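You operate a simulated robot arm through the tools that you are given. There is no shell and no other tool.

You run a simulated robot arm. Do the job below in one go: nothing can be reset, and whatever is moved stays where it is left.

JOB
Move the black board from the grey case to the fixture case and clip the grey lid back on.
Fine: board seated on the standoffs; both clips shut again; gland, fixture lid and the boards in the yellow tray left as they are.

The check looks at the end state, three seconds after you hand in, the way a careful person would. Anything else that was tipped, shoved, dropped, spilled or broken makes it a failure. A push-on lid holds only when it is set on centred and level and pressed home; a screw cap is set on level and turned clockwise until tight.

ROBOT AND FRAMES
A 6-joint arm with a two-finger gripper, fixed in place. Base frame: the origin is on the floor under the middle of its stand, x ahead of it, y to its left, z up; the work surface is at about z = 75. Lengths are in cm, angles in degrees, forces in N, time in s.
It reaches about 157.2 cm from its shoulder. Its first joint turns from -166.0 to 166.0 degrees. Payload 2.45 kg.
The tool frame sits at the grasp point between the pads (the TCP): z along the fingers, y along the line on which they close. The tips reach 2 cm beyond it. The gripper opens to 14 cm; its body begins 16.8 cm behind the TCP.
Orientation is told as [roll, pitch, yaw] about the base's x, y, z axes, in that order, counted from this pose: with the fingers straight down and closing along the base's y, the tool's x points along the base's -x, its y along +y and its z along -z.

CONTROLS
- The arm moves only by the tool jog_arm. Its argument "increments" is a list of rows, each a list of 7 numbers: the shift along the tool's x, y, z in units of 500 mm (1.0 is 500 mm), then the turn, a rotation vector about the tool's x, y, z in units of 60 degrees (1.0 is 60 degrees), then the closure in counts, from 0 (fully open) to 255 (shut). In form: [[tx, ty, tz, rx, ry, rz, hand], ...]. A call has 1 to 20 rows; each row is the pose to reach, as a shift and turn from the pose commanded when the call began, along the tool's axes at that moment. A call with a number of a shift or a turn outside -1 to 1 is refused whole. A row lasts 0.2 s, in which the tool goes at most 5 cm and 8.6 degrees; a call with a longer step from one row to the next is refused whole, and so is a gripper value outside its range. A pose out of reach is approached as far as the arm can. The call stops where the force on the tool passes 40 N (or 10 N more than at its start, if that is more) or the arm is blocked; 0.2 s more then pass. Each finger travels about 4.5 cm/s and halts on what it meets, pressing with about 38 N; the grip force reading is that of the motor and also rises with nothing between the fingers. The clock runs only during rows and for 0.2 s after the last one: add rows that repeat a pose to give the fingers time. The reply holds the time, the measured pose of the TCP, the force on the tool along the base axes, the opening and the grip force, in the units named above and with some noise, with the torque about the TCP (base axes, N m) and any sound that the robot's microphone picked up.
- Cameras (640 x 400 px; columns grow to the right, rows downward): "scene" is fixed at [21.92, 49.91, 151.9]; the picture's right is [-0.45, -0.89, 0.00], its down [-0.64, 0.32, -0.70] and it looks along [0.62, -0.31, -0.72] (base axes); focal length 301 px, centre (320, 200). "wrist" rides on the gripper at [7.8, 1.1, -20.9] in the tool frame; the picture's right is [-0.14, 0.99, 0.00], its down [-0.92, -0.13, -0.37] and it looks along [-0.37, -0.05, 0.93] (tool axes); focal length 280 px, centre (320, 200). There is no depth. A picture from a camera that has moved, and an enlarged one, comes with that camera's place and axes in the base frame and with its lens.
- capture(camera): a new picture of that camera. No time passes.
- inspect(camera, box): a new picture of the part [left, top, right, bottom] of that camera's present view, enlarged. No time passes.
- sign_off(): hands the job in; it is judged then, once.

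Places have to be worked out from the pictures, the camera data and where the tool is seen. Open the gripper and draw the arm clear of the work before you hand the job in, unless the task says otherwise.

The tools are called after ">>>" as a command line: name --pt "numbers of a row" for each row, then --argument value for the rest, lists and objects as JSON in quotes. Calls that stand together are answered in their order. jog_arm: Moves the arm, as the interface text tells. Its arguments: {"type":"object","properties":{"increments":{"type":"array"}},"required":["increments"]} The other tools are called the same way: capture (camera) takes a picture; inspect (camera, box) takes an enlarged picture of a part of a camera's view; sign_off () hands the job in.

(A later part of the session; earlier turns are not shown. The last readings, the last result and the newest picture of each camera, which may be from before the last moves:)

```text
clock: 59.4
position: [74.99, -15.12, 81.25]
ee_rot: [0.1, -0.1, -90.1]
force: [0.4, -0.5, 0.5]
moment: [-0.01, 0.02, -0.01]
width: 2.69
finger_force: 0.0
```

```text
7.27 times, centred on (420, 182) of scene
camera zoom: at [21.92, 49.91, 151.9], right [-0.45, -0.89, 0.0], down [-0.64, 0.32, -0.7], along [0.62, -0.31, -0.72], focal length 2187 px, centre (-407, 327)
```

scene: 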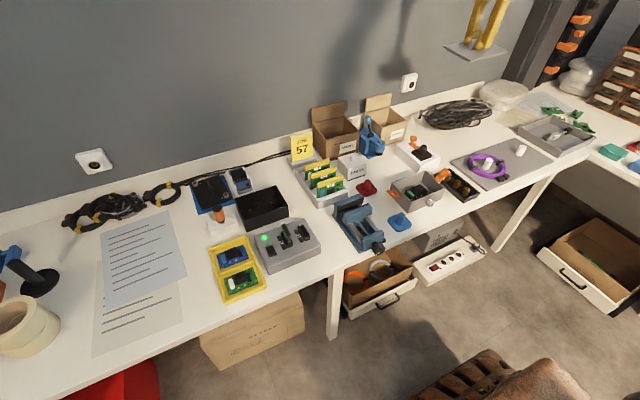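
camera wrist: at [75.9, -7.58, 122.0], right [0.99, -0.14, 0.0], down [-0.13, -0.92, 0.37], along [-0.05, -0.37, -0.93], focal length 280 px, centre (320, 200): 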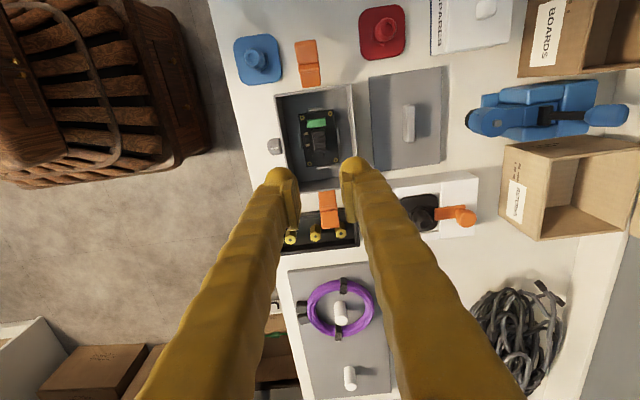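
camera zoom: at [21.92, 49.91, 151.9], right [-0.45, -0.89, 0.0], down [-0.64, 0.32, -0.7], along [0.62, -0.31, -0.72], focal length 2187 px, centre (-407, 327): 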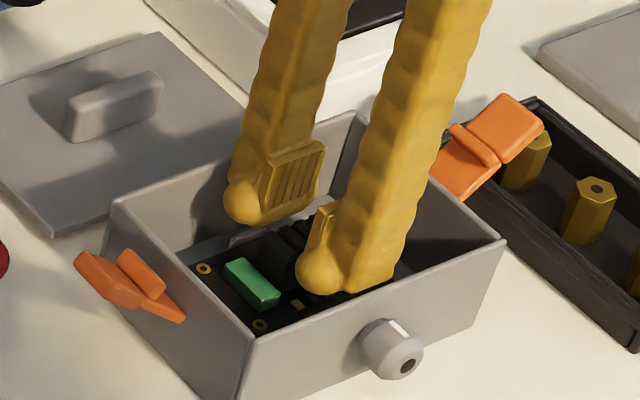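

Still free of contact. I go down another 0.4 cm.

>>> jog_arm --pt "0 0 0.004 0 0 0 206" --pt "0 0 0.008 0 0 0 206"

>>> inspect --camera "wrist" --box '[260, 130, 380, 220]'

>>> inspect --camera "scene" --box '[395, 165, 445, 205]'

```text
clock: 60.0
position: [75.01, -15.15, 80.84]
ee_rot: [0.2, -0.1, -89.9]
force: [0.3, -0.2, 0.1]
moment: [-0.01, -0.03, 0.02]
width: 2.67
finger_force: 0.0
```

```text
4.44 times, centred on (320, 175) of wrist
camera zoom: at [75.98, -7.23, 101.71], right [0.99, -0.14, 0.0], down [-0.13, -0.92, 0.37], along [-0.05, -0.37, -0.93], focal length 1246 px, centre (320, 311)
```

zoom: 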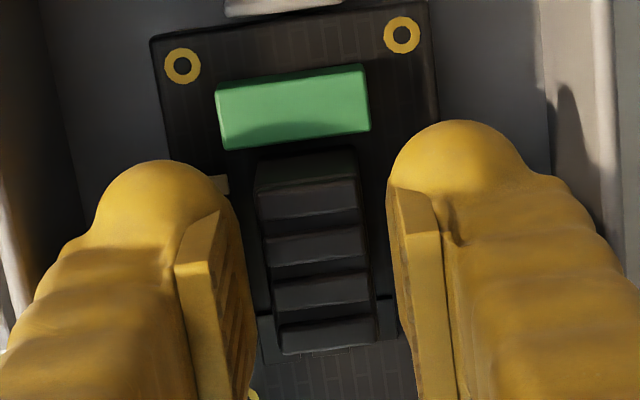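

```text
10.00 times, centred on (420, 185) of scene
camera zoom: at [21.92, 49.91, 151.9], right [-0.45, -0.89, 0.0], down [-0.64, 0.32, -0.7], along [0.62, -0.31, -0.72], focal length 3008 px, centre (-680, 350)
```

zoom: 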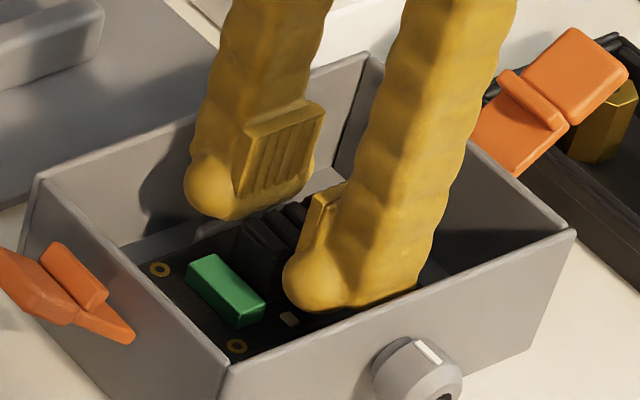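

Re-checking by hole spacing at two heights and by the scene ray, the board top is nearer z≈76.9 and the connector top ≈79.1, so the tips must go lower. I descend in small steps feeling for contact.

>>> jog_arm --pt "0 0 0.004 0 0 0 206" --pt "0 0 0.008 0 0 0 206" --pt "0 0 0.012 0 0 0 206"

>>> jog_arm --pt "0 0 0.004 0 0 0 206" --pt "0 0 0.007 0 0 0 206"

>>> inspect --camera "wrist" --box '[260, 130, 380, 220]'

>>> inspect --camera "scene" --box '[395, 165, 445, 205]'

```text
clock: 60.8
position: [74.9, -15.11, 80.21]
ee_rot: [0.2, -0.1, -90.0]
force: [-0.4, 0.3, 0.1]
moment: [-0.01, -0.02, 0.0]
width: 2.7
finger_force: 0.0
```

```text
clock: 61.4
position: [75.06, -15.06, 79.8]
ee_rot: [0.2, -0.1, -90.1]
force: [-0.4, -0.2, -0.4]
moment: [-0.03, 0.0, -0.02]
width: 2.68
finger_force: 0.1
```

```text
4.44 times, centred on (320, 175) of wrist
camera zoom: at [75.99, -7.22, 100.76], right [0.99, -0.14, 0.0], down [-0.13, -0.92, 0.37], along [-0.05, -0.37, -0.93], focal length 1246 px, centre (320, 311)
```

zoom: 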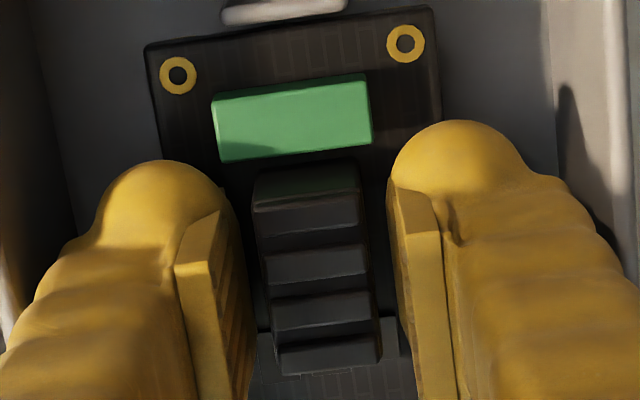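

```text
10.00 times, centred on (420, 185) of scene
camera zoom: at [21.92, 49.91, 151.9], right [-0.45, -0.89, 0.0], down [-0.64, 0.32, -0.7], along [0.62, -0.31, -0.72], focal length 3008 px, centre (-680, 350)
```

zoom: 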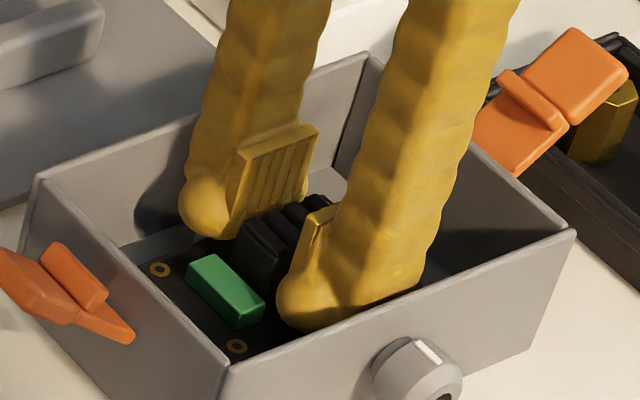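

Pads now flank the connector with no contact force. I go 0.25 cm lower and close gently in steps.

>>> jog_arm --pt "0 0 0.003 0 0 0 206" --pt "0 0 0.005 0 0 0 206"

>>> jog_arm --pt "0 0 0 0 0 0 214" --pt "0 0 0 0 0 0 220" --pt "0 0 0 0 0 0 226" --pt "0 0 0 0 0 0 232" --pt "0 0 0 0 0 0 240" --pt "0 0 0 0 0 0 255" --pt "0 0 0 0 0 0 255"

>>> inspect --camera "wrist" --box '[260, 130, 380, 220]'

>>> inspect --camera "scene" --box '[395, 165, 445, 205]'

```text
clock: 62.0
position: [75.04, -15.15, 79.46]
ee_rot: [0.2, -0.1, -90.0]
force: [-0.3, -0.4, -1.0]
moment: [-0.02, 0.04, 0.0]
width: 2.7
finger_force: 0.0
```

```text
clock: 63.6
position: [75.02, -15.08, 79.7]
ee_rot: [0.3, -0.1, -90.0]
force: [0.1, 1.3, -1.1]
moment: [0.0, 0.03, 0.02]
width: 1.86
finger_force: 37.9
```

```text
4.44 times, centred on (320, 175) of wrist
camera zoom: at [76.0, -7.22, 100.53], right [0.99, -0.14, 0.0], down [-0.13, -0.92, 0.37], along [-0.05, -0.37, -0.93], focal length 1246 px, centre (320, 311)
```

zoom: 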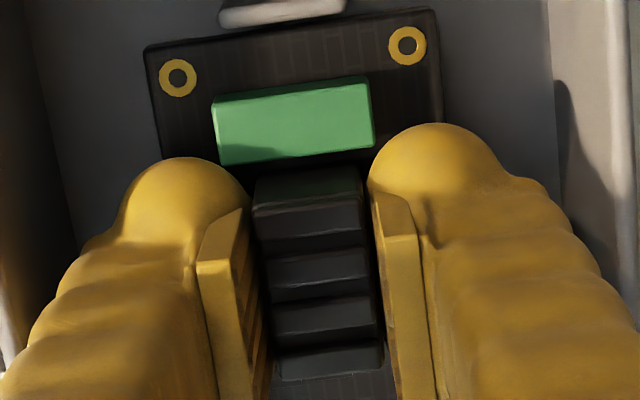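

```text
10.00 times, centred on (420, 185) of scene
camera zoom: at [21.92, 49.91, 151.9], right [-0.45, -0.89, 0.0], down [-0.64, 0.32, -0.7], along [0.62, -0.31, -0.72], focal length 3008 px, centre (-680, 350)
```

zoom: 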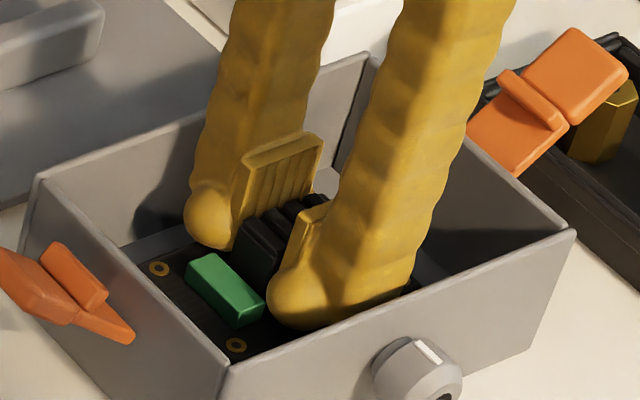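

The connector is gripped (1.86 cm, 38 N). I lift slowly and check that the board comes along level.

>>> jog_arm --pt "0 0 -0.006 0 0 0 255" --pt "0 0 -0.016 0 0 0 255" --pt "0 0 -0.03 0 0 0 255" --pt "0 0 -0.05 0 0 0 255" --pt "0 0 -0.08 0 0 0 255"

>>> inspect --camera "scene" --box '[385, 150, 455, 205]'

>>> inspect --camera "wrist" --box '[260, 130, 380, 220]'

```text
clock: 64.8
position: [74.99, -15.0, 83.61]
ee_rot: [0.2, -0.1, -90.1]
force: [-0.5, -0.3, -1.1]
moment: [0.0, -0.01, 0.0]
width: 1.81
finger_force: 38.1
```

```text
7.27 times, centred on (420, 178) of scene
camera zoom: at [21.92, 49.91, 151.9], right [-0.45, -0.89, 0.0], down [-0.64, 0.32, -0.7], along [0.62, -0.31, -0.72], focal length 2187 px, centre (-407, 364)
```

zoom: 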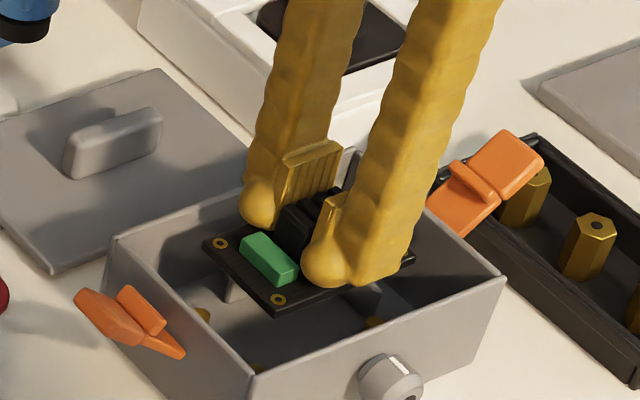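

```text
4.44 times, centred on (320, 175) of wrist
camera zoom: at [76.0, -7.22, 104.58], right [0.99, -0.14, 0.0], down [-0.13, -0.92, 0.37], along [-0.05, -0.37, -0.93], focal length 1246 px, centre (320, 311)
```

zoom: 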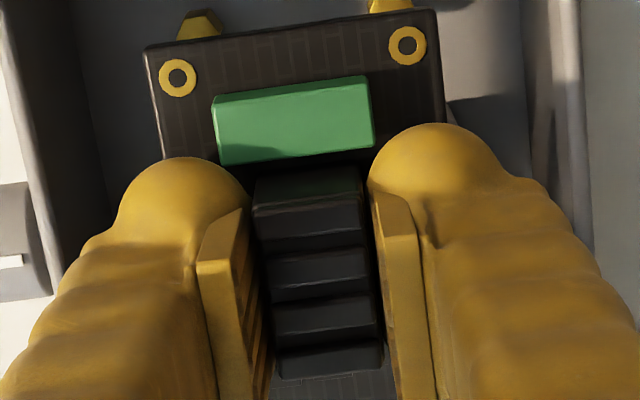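

The board hangs level, with no slip relative to the fingers. I raise it to z≈100 and carry it by D toward the fixture case.

>>> jog_arm --pt "0 0 -0.06 0 0 0 255" --pt "0 0 -0.13 0 0 0 255" --pt "0 0 -0.2 0 0 0 255" --pt "0.03 0.01 -0.26 0 0 0 255" --pt "0.08 0.026 -0.31 0 0 0 255" --pt "0.14 0.046 -0.32 0 0 0 255" --pt "0.2 0.065 -0.32 0 0 0 255" --pt "0.26 0.085 -0.32 0 0 0 255" --pt "0.32 0.105 -0.32 0 0 0 255" --pt "0.38 0.124 -0.32 0 0 0 255" --pt "0.44 0.144 -0.32 0 0 0 255" --pt "0.5 0.163 -0.32 0 0 0 255" --pt "0.56 0.183 -0.32 0 0 0 255" --pt "0.62 0.202 -0.32 0 0 0 255" --pt "0.68 0.222 -0.32 0 0 0 255" --pt "0.74 0.242 -0.32 0 0 0 255" --pt "0.8 0.261 -0.32 0 0 0 255" --pt "0.86 0.281 -0.32 0 0 0 255" --pt "0.91 0.297 -0.32 0 0 0 255" --pt "0.93 0.3034 -0.32 0 0 0 255"

>>> jog_arm --pt "0.05 0.0165 0 0 0 0 255" --pt "0.09 0.03 0 0 0 0 255" --pt "0.1 0.033 0 0 0 0 255" --pt "0.1 0.033 0 0 0 0 255"

>>> capture --camera "wrist"

>>> inspect --camera "wrist" --box '[260, 80, 380, 220]'

>>> capture --camera "scene"

```text
clock: 69.0
position: [90.25, 31.48, 99.64]
ee_rot: [0.2, -0.1, -90.1]
force: [0.6, -0.9, -0.1]
moment: [-0.01, -0.02, 0.03]
width: 1.84
finger_force: 38.1
```

```text
clock: 70.0
position: [91.96, 36.39, 99.58]
ee_rot: [0.2, -0.1, -90.0]
force: [0.2, -0.3, -0.7]
moment: [-0.01, -0.02, -0.04]
width: 1.87
finger_force: 38.0
```

```text
taken
camera wrist: at [92.81, 44.32, 120.53], right [0.99, -0.14, 0.0], down [-0.13, -0.92, 0.37], along [-0.05, -0.37, -0.93], focal length 280 px, centre (320, 200)
```

wrist: 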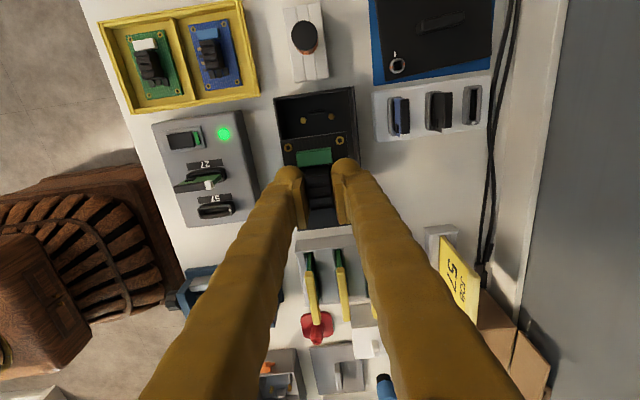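

```text
2.86 times, centred on (320, 150) of wrist
camera zoom: at [92.81, 44.32, 120.53], right [0.99, -0.14, 0.0], down [-0.13, -0.92, 0.37], along [-0.05, -0.37, -0.93], focal length 801 px, centre (320, 343)
```

zoom: 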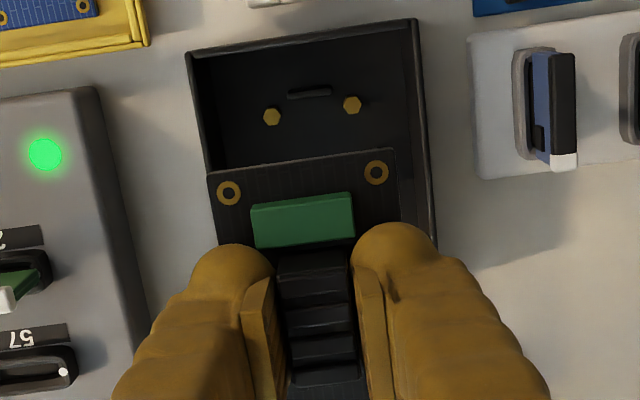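

```text
taken
```

scene: 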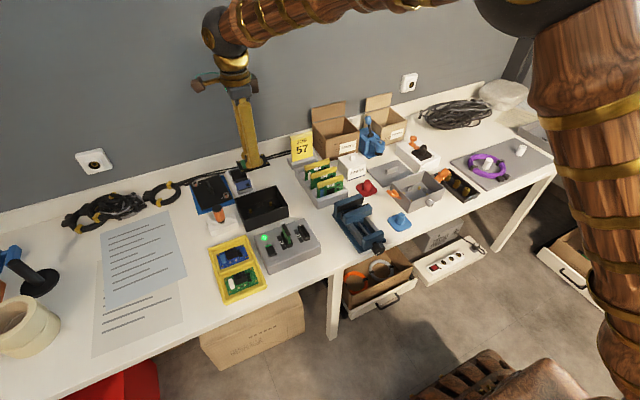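

Predicted hole and standoff positions agree within about 1 mm. I zoom in to refine before lowering.

>>> inspect --camera "wrist" --box '[280, 95, 360, 150]'

>>> inspect --camera "scene" --box '[215, 140, 295, 240]'

```text
7.27 times, centred on (320, 122) of wrist
camera zoom: at [92.81, 44.32, 120.53], right [0.99, -0.14, 0.0], down [-0.13, -0.92, 0.37], along [-0.05, -0.37, -0.93], focal length 2039 px, centre (320, 764)
```

zoom: 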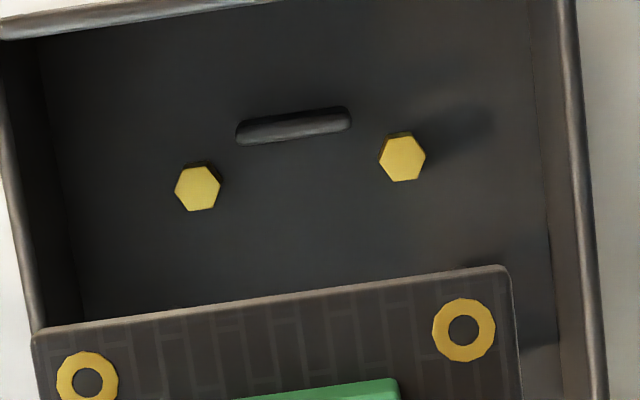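

```text
4.00 times, centred on (255, 190) of scene
camera zoom: at [21.92, 49.91, 151.9], right [-0.45, -0.89, 0.0], down [-0.64, 0.32, -0.7], along [0.62, -0.31, -0.72], focal length 1203 px, centre (580, 240)
```

zoom: 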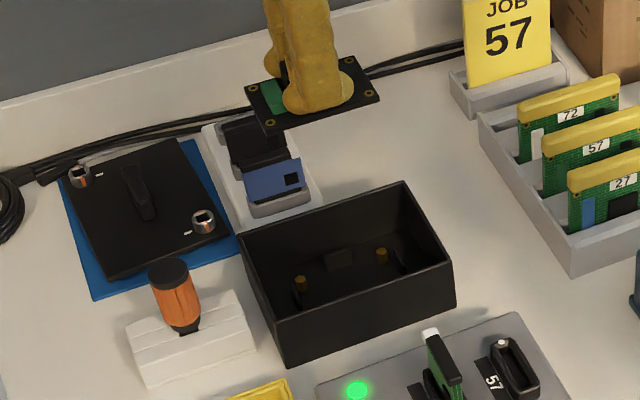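

Alignment is within the measurement error. I lower to TCP z≈86 and re-measure from nearer.

>>> jog_arm --pt "0 0 0.05 0 0 0 255" --pt "0 0 0.1 0 0 0 255" --pt "0 0 0.15 0 0 0 255" --pt "0 0 0.2 0 0 0 255" --pt "0 0 0.24 0 0 0 255" --pt "0 0 0.272 0 0 0 255"

>>> inspect --camera "wrist" --box '[270, 85, 370, 155]'

>>> inspect --camera "scene" --box '[225, 160, 305, 235]'

```text
clock: 71.4
position: [91.84, 36.32, 85.92]
ee_rot: [0.2, -0.2, -90.0]
force: [0.4, -0.3, -0.2]
moment: [0.0, 0.03, -0.01]
width: 1.87
finger_force: 38.1
```

```text
5.71 times, centred on (320, 120) of wrist
camera zoom: at [92.83, 44.24, 106.9], right [0.99, -0.14, 0.0], down [-0.13, -0.92, 0.37], along [-0.05, -0.37, -0.93], focal length 1602 px, centre (320, 657)
```

zoom: 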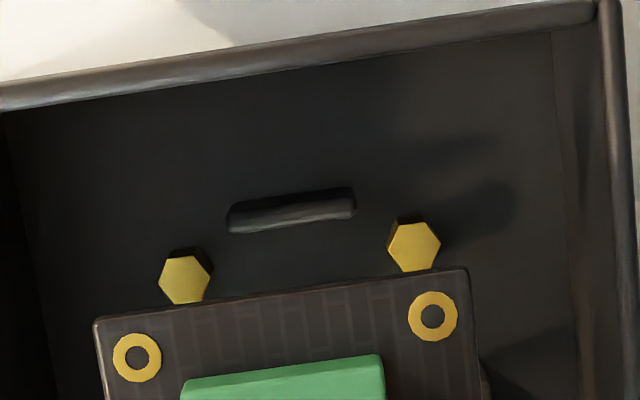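

```text
5.33 times, centred on (265, 198) of scene
camera zoom: at [21.92, 49.91, 151.9], right [-0.45, -0.89, 0.0], down [-0.64, 0.32, -0.7], along [0.62, -0.31, -0.72], focal length 1604 px, centre (613, 213)
```

zoom: 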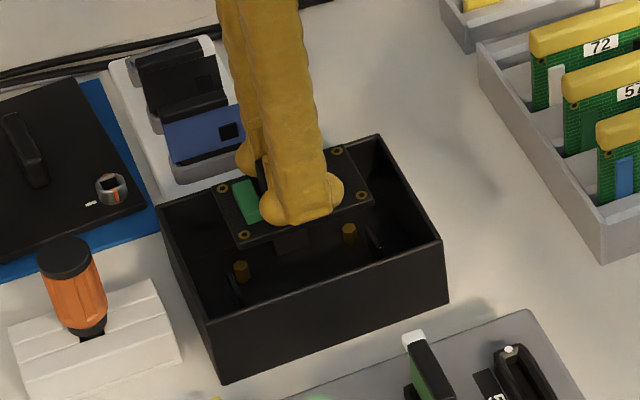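

Measured directly in this one picture, the holes need about +0.1 cm in x and +0.08 cm in y to sit over the standoffs (tops at z≈76.4). I apply that and lower to TCP z≈82.4 to re-measure.

>>> jog_arm --pt "0.0016 0.002 0.02 0 0 0 255" --pt "0.0016 0.002 0.04 0 0 0 255" --pt "0.0016 0.002 0.06 0 0 0 255" --pt "0.0016 0.002 0.07 0 0 0 255"

>>> inspect --camera "wrist" --box '[270, 95, 370, 165]'

>>> inspect --camera "scene" --box '[235, 175, 295, 225]'

```text
clock: 72.4
position: [91.96, 36.52, 82.47]
ee_rot: [0.2, 0.0, -90.0]
force: [-0.2, 0.7, -1.1]
moment: [0.0, 0.02, 0.03]
width: 1.84
finger_force: 38.0
```

```text
5.71 times, centred on (320, 130) of wrist
camera zoom: at [92.96, 44.34, 103.38], right [0.99, -0.14, 0.0], down [-0.13, -0.92, 0.37], along [-0.05, -0.37, -0.93], focal length 1602 px, centre (320, 600)
```

zoom: 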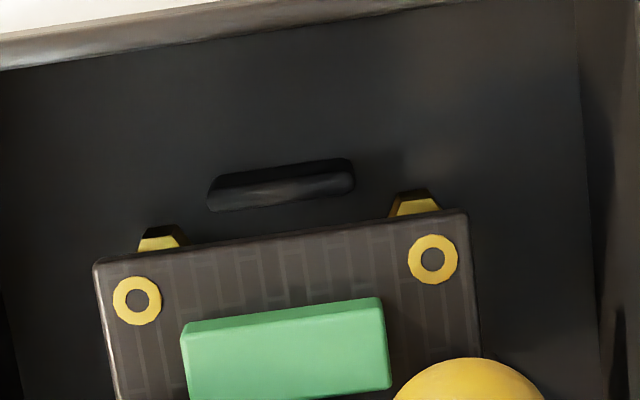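

```text
8.00 times, centred on (265, 200) of scene
camera zoom: at [21.92, 49.91, 151.9], right [-0.45, -0.89, 0.0], down [-0.64, 0.32, -0.7], along [0.62, -0.31, -0.72], focal length 2406 px, centre (760, 200)
```

zoom: 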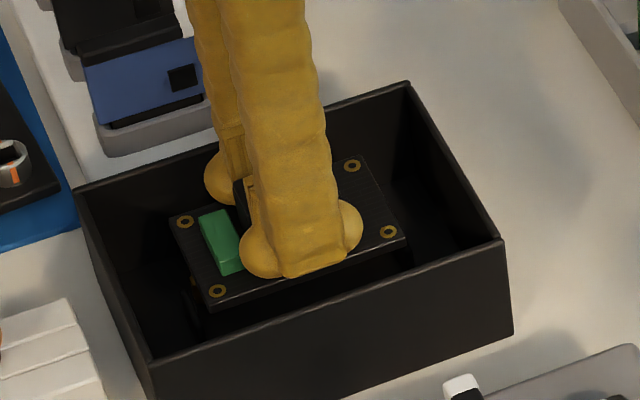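

Columns now agree within 0.1 mm. I lower on in small steps toward the standoffs, watching the force.

>>> jog_arm --pt "0 0 0.01 0 0 0 255" --pt "0 0 0.02 0 0 0 255" --pt "0 0 0.03 0 0 0 255" --pt "0 0 0.038 0 0 0 255"

>>> inspect --camera "wrist" --box '[270, 110, 370, 180]'

>>> inspect --camera "scene" --box '[235, 175, 295, 225]'

```text
clock: 73.4
position: [92.04, 36.54, 80.56]
ee_rot: [0.2, -0.2, -90.0]
force: [0.0, -0.8, -0.4]
moment: [0.01, 0.04, 0.0]
width: 1.88
finger_force: 38.0
```

```text
5.71 times, centred on (320, 145) of wrist
camera zoom: at [92.98, 44.36, 101.52], right [0.99, -0.14, 0.0], down [-0.13, -0.92, 0.37], along [-0.05, -0.37, -0.93], focal length 1602 px, centre (320, 514)
```

zoom: 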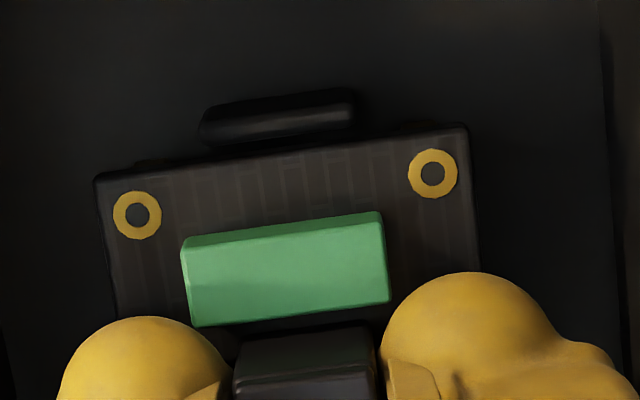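

```text
8.00 times, centred on (265, 200) of scene
camera zoom: at [21.92, 49.91, 151.9], right [-0.45, -0.89, 0.0], down [-0.64, 0.32, -0.7], along [0.62, -0.31, -0.72], focal length 2406 px, centre (760, 200)
```

zoom: 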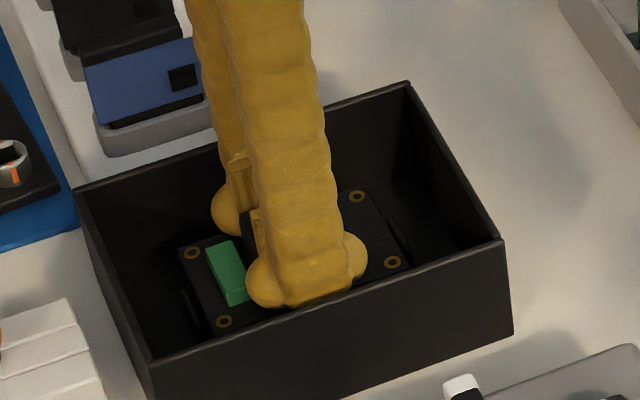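

The board is over the fences' opening, about 1 cm above seating. I continue in 0.2–0.3 cm steps.

>>> jog_arm --pt "0 0 0.004 0 0 0 255" --pt "0 0 0.008 0 0 0 255"

>>> jog_arm --pt "0 0 0.003 0 0 0 255" --pt "0 0 0.006 0 0 0 255"

>>> inspect --camera "wrist" --box '[270, 110, 370, 180]'

```text
clock: 74.0
position: [92.02, 36.51, 80.27]
ee_rot: [0.1, -0.2, -90.0]
force: [-0.9, -0.2, -1.1]
moment: [0.02, -0.01, -0.01]
width: 1.84
finger_force: 38.1
```

```text
clock: 74.6
position: [91.9, 36.55, 79.84]
ee_rot: [0.3, -0.1, -90.1]
force: [0.1, 0.1, -0.3]
moment: [-0.01, 0.02, 0.03]
width: 1.85
finger_force: 37.8
```

```text
5.71 times, centred on (320, 145) of wrist
camera zoom: at [92.94, 44.31, 100.81], right [0.99, -0.14, 0.0], down [-0.13, -0.92, 0.37], along [-0.05, -0.37, -0.93], focal length 1602 px, centre (320, 514)
```

zoom: 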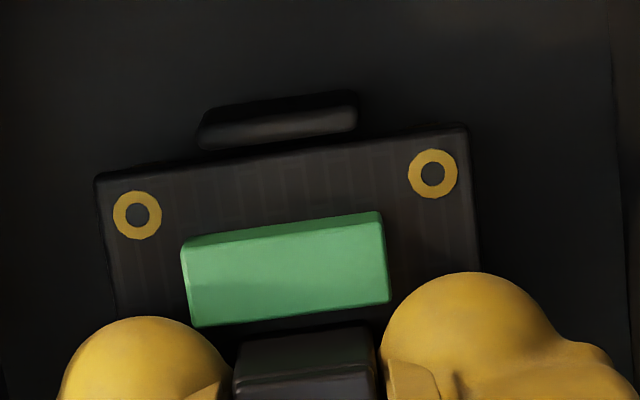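

Fence and board edge look right, still no contact at TCP 79.84. I lower on in 0.15 cm steps.

>>> jog_arm --pt "0 0 0.003 0 0 0 255" --pt "0 0 0.006 0 0 0 255"

>>> jog_arm --pt "0 0 0.002 0 0 0 255" --pt "0 0 0.004 0 0 0 255"

>>> inspect --camera "wrist" --box '[270, 110, 370, 180]'

>>> inspect --camera "scene" --box '[235, 175, 295, 225]'

```text
clock: 75.2
position: [91.95, 36.48, 79.52]
ee_rot: [0.2, -0.2, -90.0]
force: [-1.0, -0.5, 1.9]
moment: [0.0, 0.08, 0.01]
width: 1.81
finger_force: 38.0
```

```text
clock: 75.8
position: [92.1, 36.54, 79.45]
ee_rot: [0.3, -0.2, -90.0]
force: [-9.0, -3.5, 28.7]
moment: [0.0, 0.12, -0.03]
width: 1.82
finger_force: 38.0
```

```text
5.71 times, centred on (320, 145) of wrist
camera zoom: at [92.95, 44.33, 100.5], right [0.99, -0.14, 0.0], down [-0.13, -0.92, 0.37], along [-0.05, -0.37, -0.93], focal length 1602 px, centre (320, 514)
```

zoom: 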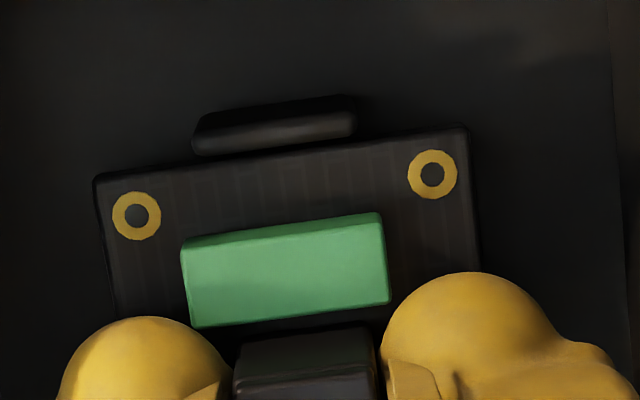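

```text
8.00 times, centred on (265, 200) of scene
camera zoom: at [21.92, 49.91, 151.9], right [-0.45, -0.89, 0.0], down [-0.64, 0.32, -0.7], along [0.62, -0.31, -0.72], focal length 2406 px, centre (760, 200)
```

zoom: 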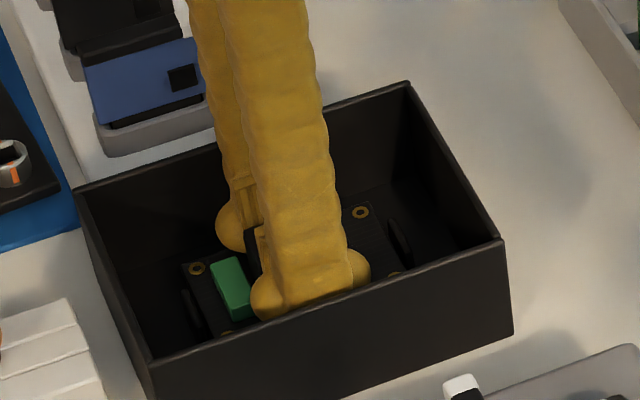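

Contact: 29 N upward at the same TCP height (≈79.65 commanded) at which the board sat in the grey case, so it is on the standoffs; a −9 N side load in x remains. I ease up 0.1 cm and 0.05 cm in −x to relax before releasing.

>>> jog_arm --pt "0 -0.0005 -0.001 0 0 0 255" --pt "0 -0.001 -0.002 0 0 0 255"

>>> inspect --camera "wrist" --box '[270, 110, 370, 180]'

```text
clock: 76.4
position: [92.21, 36.47, 79.43]
ee_rot: [0.3, -0.1, -90.0]
force: [7.4, 0.1, 20.8]
moment: [0.04, -0.1, 0.01]
width: 1.87
finger_force: 38.3
```

```text
5.71 times, centred on (320, 145) of wrist
camera zoom: at [92.94, 44.33, 100.46], right [0.99, -0.14, 0.01], down [-0.13, -0.92, 0.37], along [-0.05, -0.37, -0.93], focal length 1602 px, centre (320, 514)
```

zoom: 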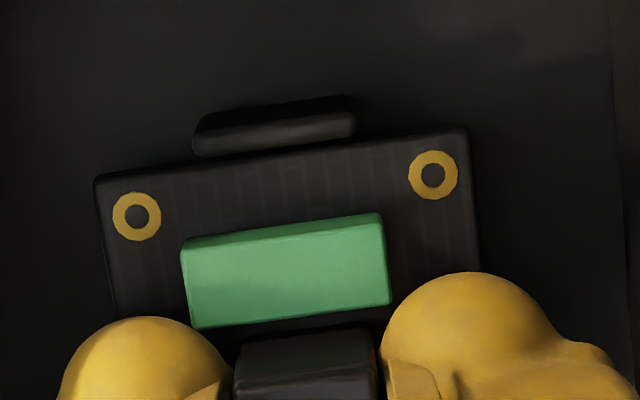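

The side load flipped to +7 N, so neutral is about halfway. I correct +0.02 cm in x and ease up another 0.07 cm.

>>> jog_arm --pt "0 0.0004 -0.001 0 0 0 255" --pt "0 0.0004 -0.0015 0 0 0 255"

```text
clock: 77.0
position: [91.88, 36.45, 79.41]
ee_rot: [0.2, 0.0, -90.0]
force: [3.3, 2.7, 9.9]
moment: [0.27, -0.05, -0.08]
width: 1.85
finger_force: 37.7
```

Load is down to about 10 N. I now open the fingers slowly to a 2.7 cm gap.

>>> jog_arm --pt "0 0 0 0 0 0 225" --pt "0 0 0 0 0 0 218" --pt "0 0 0 0 0 0 210" --pt "0 0 0 0 0 0 206" --pt "0 0 0 0 0 0 206"

>>> inspect --camera "wrist" --box '[260, 110, 380, 210]'

>>> inspect --camera "scene" --box '[235, 175, 295, 225]'

```text
clock: 78.2
position: [92.0, 36.59, 79.67]
ee_rot: [0.1, -0.1, -90.0]
force: [0.6, 0.4, 0.5]
moment: [-0.01, -0.01, -0.01]
width: 2.7
finger_force: 0.1
```

```text
4.00 times, centred on (320, 160) of wrist
camera zoom: at [92.95, 44.33, 100.5], right [0.99, -0.14, 0.0], down [-0.13, -0.92, 0.37], along [-0.05, -0.37, -0.93], focal length 1122 px, centre (320, 360)
```

zoom: 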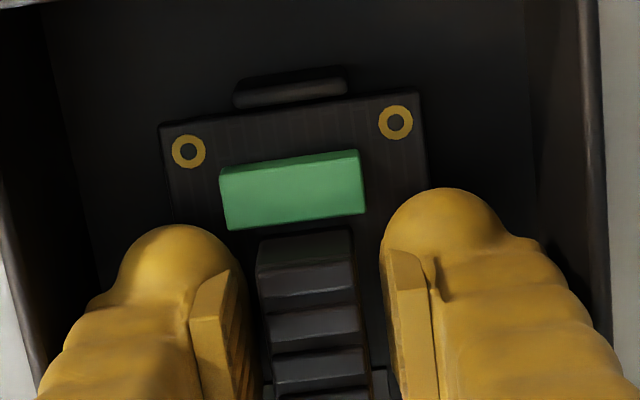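

```text
8.00 times, centred on (265, 200) of scene
camera zoom: at [21.92, 49.91, 151.9], right [-0.45, -0.89, 0.0], down [-0.64, 0.32, -0.7], along [0.62, -0.31, -0.72], focal length 2406 px, centre (760, 200)
```

zoom: 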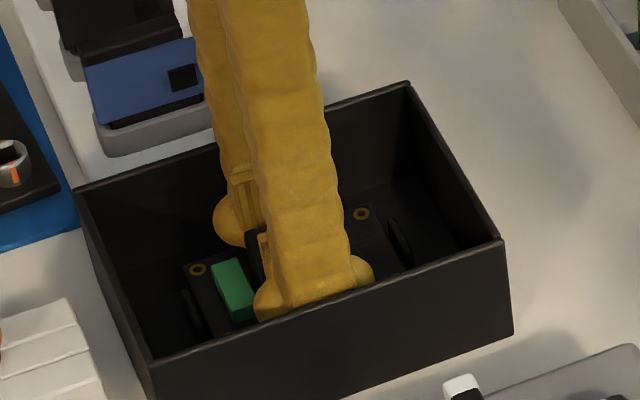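

Released with all forces at zero. I rise straight up out of the fixture and check the seating from above.

>>> jog_arm --pt "0 0 -0.02 0 0 0 206" --pt "0 0 -0.06 0 0 0 206" --pt "0 0 -0.14 0 0 0 206" --pt "0 0 -0.22 0 0 0 206" --pt "0 0 -0.3 0 0 0 206" --pt "0 0 -0.38 0 0 0 206" --pt "0.06 0.01 -0.42 0 0 0 150" --pt "0.14 0.02 -0.42 0 0 0 100" --pt "0.22 0.025 -0.42 0 0 0 50"

>>> inspect --camera "wrist" --box '[276, 178, 364, 233]'

>>> inspect --camera "scene" --box '[235, 175, 295, 225]'

```text
clock: 80.2
position: [93.16, 47.54, 100.72]
ee_rot: [0.2, -0.2, -90.0]
force: [0.3, 0.0, 1.4]
moment: [0.04, -0.02, 0.0]
width: 9.47
finger_force: 0.1
```

```text
7.27 times, centred on (320, 206) of wrist
camera zoom: at [94.12, 55.37, 121.57], right [0.99, -0.14, 0.0], down [-0.13, -0.92, 0.37], along [-0.05, -0.37, -0.93], focal length 2039 px, centre (320, 160)
```

zoom: 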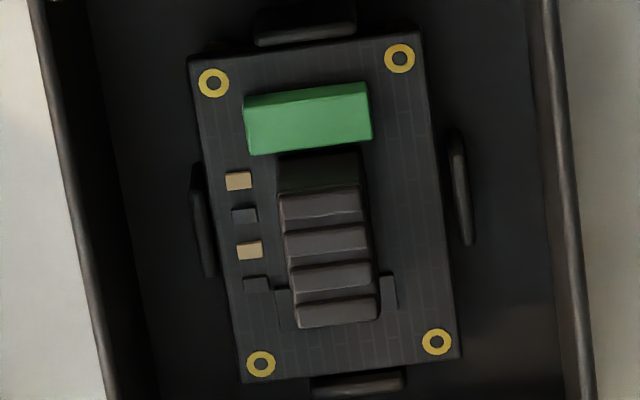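

```text
8.00 times, centred on (265, 200) of scene
camera zoom: at [21.92, 49.91, 151.9], right [-0.45, -0.89, 0.0], down [-0.64, 0.32, -0.7], along [0.62, -0.31, -0.72], focal length 2406 px, centre (760, 200)
```

zoom: 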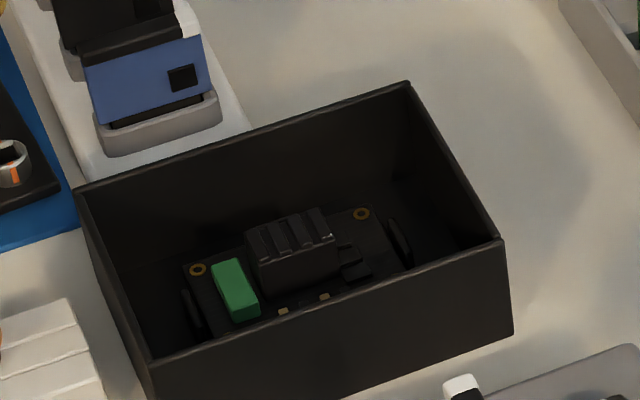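

The board lies level between the fences, in the same pose as it had in the grey case. I return to the grey case to compare its bare standoffs with my earlier view as a check, then fetch the lid.

>>> jog_arm --pt "-0.08 -0.026 -0.0068 0 0 0 0" --pt "-0.16 -0.052 -0.0068 0 0 0 0" --pt "-0.24 -0.078 -0.0068 0 0 0 0" --pt "-0.32 -0.104 -0.0068 0 0 0 0" --pt "-0.4 -0.13 -0.0068 0 0 0 0" --pt "-0.48 -0.156 -0.0068 0 0 0 0" --pt "-0.56 -0.182 -0.0068 0 0 0 0" --pt "-0.64 -0.208 -0.0068 0 0 0 0" --pt "-0.72 -0.234 -0.0068 0 0 0 0" --pt "-0.8 -0.26 -0.0068 0 0 0 0" --pt "-0.88 -0.286 -0.0068 0 0 0 0" --pt "-0.96 -0.312 -0.0068 0 0 0 0" --pt "-1.0 -0.325 -0.0068 0 0 0 0"

>>> jog_arm --pt "-0.0332 -0.0094 0 0 0 0 0" --pt "-0.0332 -0.0094 0 0 0 0 0"

>>> inspect --camera "wrist" --box '[276, 178, 364, 233]'

>>> capture --camera "wrist"

```text
clock: 83.0
position: [76.76, -2.55, 100.81]
ee_rot: [0.2, -0.1, -89.9]
force: [0.7, -0.4, 0.1]
moment: [0.02, -0.01, -0.03]
width: 14.0
finger_force: 0.0
```

```text
clock: 83.6
position: [76.42, -4.16, 100.88]
ee_rot: [0.1, -0.1, -89.9]
force: [-0.1, 0.3, 1.2]
moment: [-0.01, -0.01, 0.0]
width: 14.01
finger_force: 0.1
```

```text
7.27 times, centred on (320, 206) of wrist
camera zoom: at [77.35, 3.72, 121.83], right [0.99, -0.14, 0.0], down [-0.13, -0.92, 0.37], along [-0.05, -0.37, -0.93], focal length 2039 px, centre (320, 160)
```

zoom: 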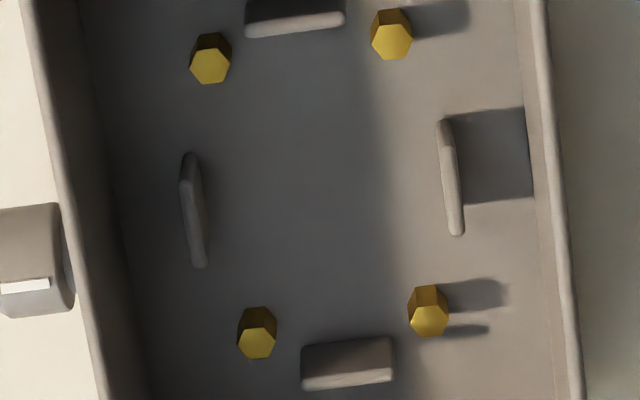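

```text
taken
camera wrist: at [77.35, 3.72, 121.83], right [0.99, -0.14, 0.0], down [-0.13, -0.92, 0.37], along [-0.05, -0.37, -0.93], focal length 280 px, centre (320, 200)
```

wrist: 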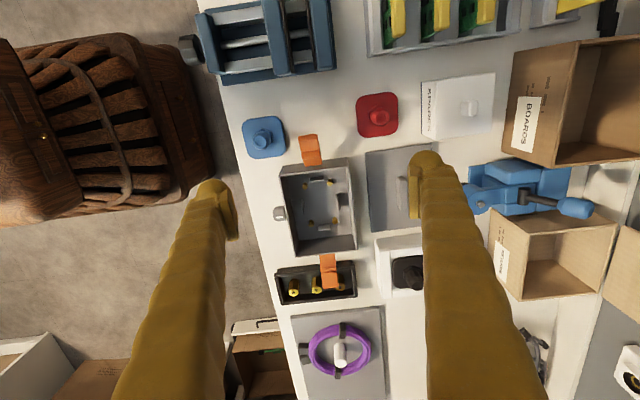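

Relative to the bare standoffs, the board in the fixture sits within about 0.6 mm of how it sat here, so it is properly seated. Now I go back over the lid at (88.86, −14.28) with a 5.7 cm gap.

>>> jog_arm --pt "-0.05 0.0625 0 0 0 0 50" --pt "-0.1 0.125 0 0 0 0 100" --pt "-0.15 0.1875 0 0 0 0 150" --pt "-0.2 0.25 0 0 0 0 150" --pt "-0.2 0.25 0.08 0 0 0 150" --pt "-0.2 0.25 0.16 0 0 0 150" --pt "-0.2 0.25 0.24 0 0 0 150" --pt "-0.2 0.25 0.3 0 0 0 150"

>>> capture --camera "wrist"

>>> inspect --camera "wrist" --box '[240, 80, 400, 220]'

```text
clock: 85.4
position: [88.91, -14.26, 85.76]
ee_rot: [0.2, -0.1, -90.0]
force: [-0.5, 0.3, 0.0]
moment: [-0.02, 0.0, -0.01]
width: 5.79
finger_force: 0.0
```

```text
taken
camera wrist: at [89.91, -6.35, 106.81], right [0.99, -0.14, 0.0], down [-0.13, -0.92, 0.37], along [-0.05, -0.37, -0.93], focal length 280 px, centre (320, 200)
```

wrist: 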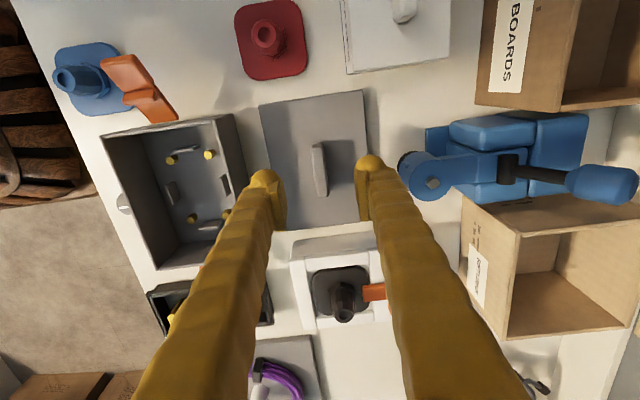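

```text
2.86 times, centred on (320, 150) of wrist
camera zoom: at [89.91, -6.35, 106.81], right [0.99, -0.14, 0.0], down [-0.13, -0.92, 0.37], along [-0.05, -0.37, -0.93], focal length 801 px, centre (320, 343)
```

zoom: 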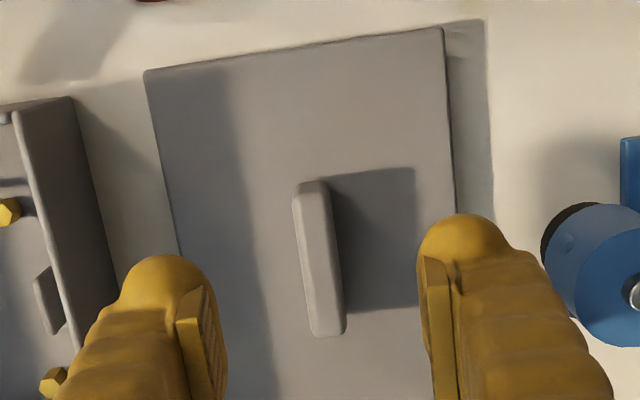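

The handle is centred between the fingers. I descend to the same height at which I released it and close.

>>> jog_arm --pt "0 0 0.05 0 0 0 150" --pt "0 0 0.1 0 0 0 150" --pt "0 0 0.13 0 0 0 150" --pt "0 0 0.15 0 0 0 150" --pt "0 0 0.15 0 0 0 180" --pt "0 0 0.15 0 0 0 210" --pt "0 0 0.15 0 0 0 230" --pt "0 0 0.15 0 0 0 255" --pt "0 0 0.15 0 0 0 255" --pt "0 0 0.15 0 0 0 255"

>>> inspect --camera "wrist" --box '[240, 80, 400, 220]'

>>> inspect --camera "scene" --box '[350, 130, 450, 210]'

```text
clock: 87.6
position: [89.01, -14.13, 78.46]
ee_rot: [0.2, -0.1, -90.0]
force: [-0.3, -0.1, 0.0]
moment: [0.0, 0.01, 0.05]
width: 1.25
finger_force: 37.5
```

```text
2.86 times, centred on (320, 150) of wrist
camera zoom: at [89.95, -6.37, 99.4], right [0.99, -0.14, 0.0], down [-0.13, -0.92, 0.37], along [-0.05, -0.37, -0.93], focal length 801 px, centre (320, 343)
```

zoom: 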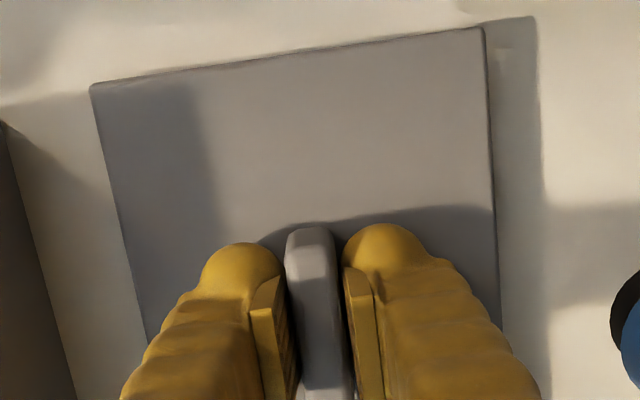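

```text
5.00 times, centred on (400, 170) of scene
camera zoom: at [21.92, 49.91, 151.9], right [-0.45, -0.89, 0.0], down [-0.64, 0.32, -0.7], along [0.62, -0.31, -0.72], focal length 1504 px, centre (-80, 350)
```

zoom: 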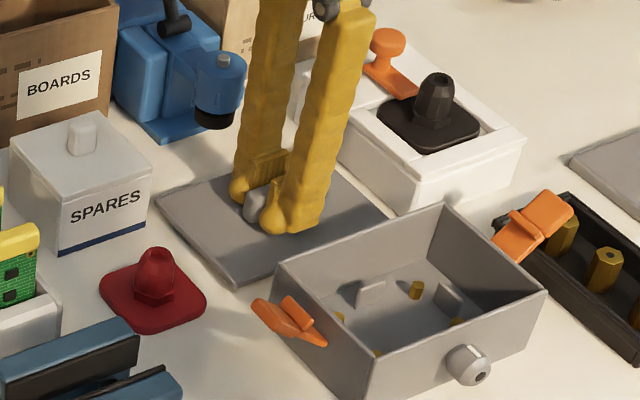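

The handle is gripped at the same spot. Compared to the first grip the lid is turned by roughly +0.6° in the hand, which I will compensate. I lift it and move over the case to TCP (75.06, −14.83).

>>> jog_arm --pt "0 0 -0.02 0 0 0 255" --pt "0 0 -0.08 0 0 0 255" --pt "0 0 -0.16 0 0 0 255" --pt "0 0 -0.24 0 0 0 255" --pt "0 0 -0.28 0 0 0 255" --pt "-0.003 -0.06 -0.28 0 0 0.002 255" --pt "-0.006 -0.13 -0.28 0 0 0.004 255" --pt "-0.009 -0.2 -0.28 0 0 0.006 255" --pt "-0.012 -0.26 -0.28 0 0 0.0083 255" --pt "-0.0122 -0.2772 -0.28 0 0 0.0083 255"

>>> capture --camera "wrist"

>>> inspect --camera "scene" --box '[370, 130, 460, 210]'

```text
clock: 89.8
position: [75.09, -14.84, 92.3]
ee_rot: [0.2, -0.1, -90.5]
force: [-0.1, -0.1, -1.3]
moment: [-0.02, 0.03, 0.01]
width: 1.26
finger_force: 38.0
```

```text
taken
camera wrist: at [76.1, -6.97, 113.34], right [0.99, -0.15, 0.0], down [-0.14, -0.92, 0.37], along [-0.05, -0.37, -0.93], focal length 280 px, centre (320, 200)
```

wrist: 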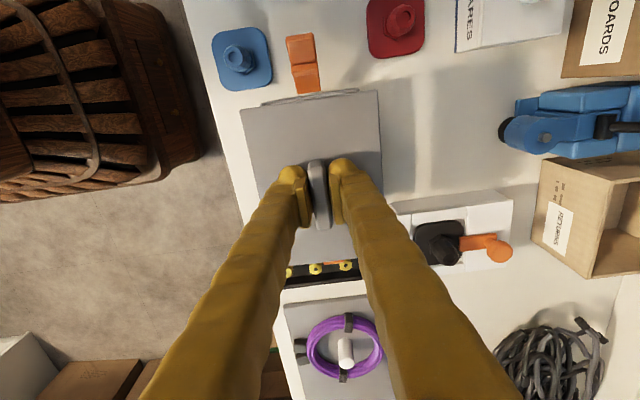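

```text
5.00 times, centred on (415, 170) of scene
camera zoom: at [21.92, 49.91, 151.9], right [-0.45, -0.89, 0.0], down [-0.64, 0.32, -0.7], along [0.62, -0.31, -0.72], focal length 1504 px, centre (-155, 350)
```

zoom: 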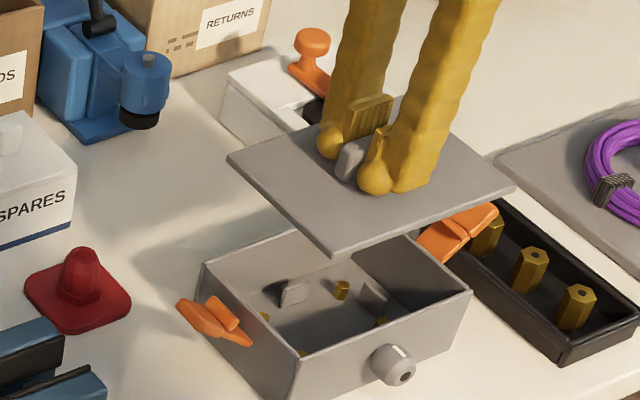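

Lid hovers over the case. I lower to TCP z≈87 and compare lid and case edges in enlarged views.

>>> jog_arm --pt "0 0 0.04 0 0 0 255" --pt "0 0 0.08 0 0 0 255" --pt "0 0 0.106 0 0 0 255"

>>> inspect --camera "wrist" --box '[225, 70, 395, 180]'

>>> inspect --camera "scene" --box '[385, 150, 455, 210]'

```text
clock: 90.6
position: [75.14, -14.77, 87.09]
ee_rot: [0.2, -0.1, -90.4]
force: [0.2, 0.3, -1.0]
moment: [0.0, -0.05, 0.0]
width: 1.22
finger_force: 38.1
```

```text
3.64 times, centred on (310, 125) of wrist
camera zoom: at [76.12, -6.96, 108.05], right [0.99, -0.15, 0.0], down [-0.14, -0.92, 0.37], along [-0.05, -0.37, -0.93], focal length 1020 px, centre (356, 473)
```

zoom: 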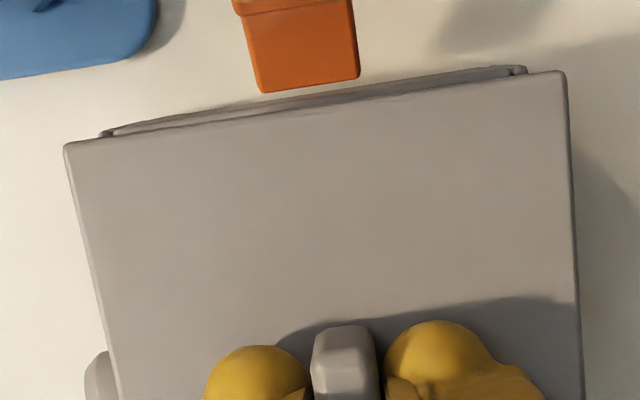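

```text
6.67 times, centred on (420, 180) of scene
camera zoom: at [21.92, 49.91, 151.9], right [-0.45, -0.89, 0.0], down [-0.64, 0.32, -0.7], along [0.62, -0.31, -0.72], focal length 2005 px, centre (-347, 333)
```

zoom: 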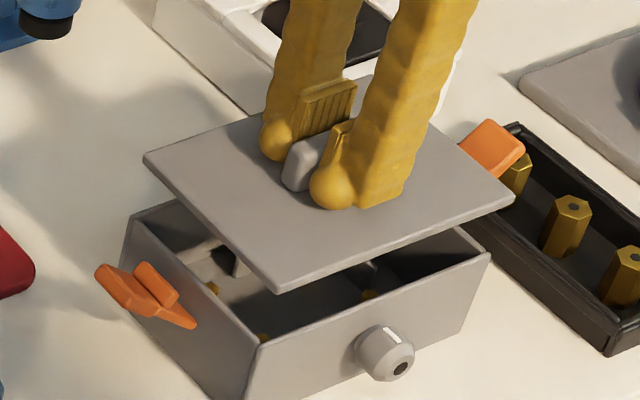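

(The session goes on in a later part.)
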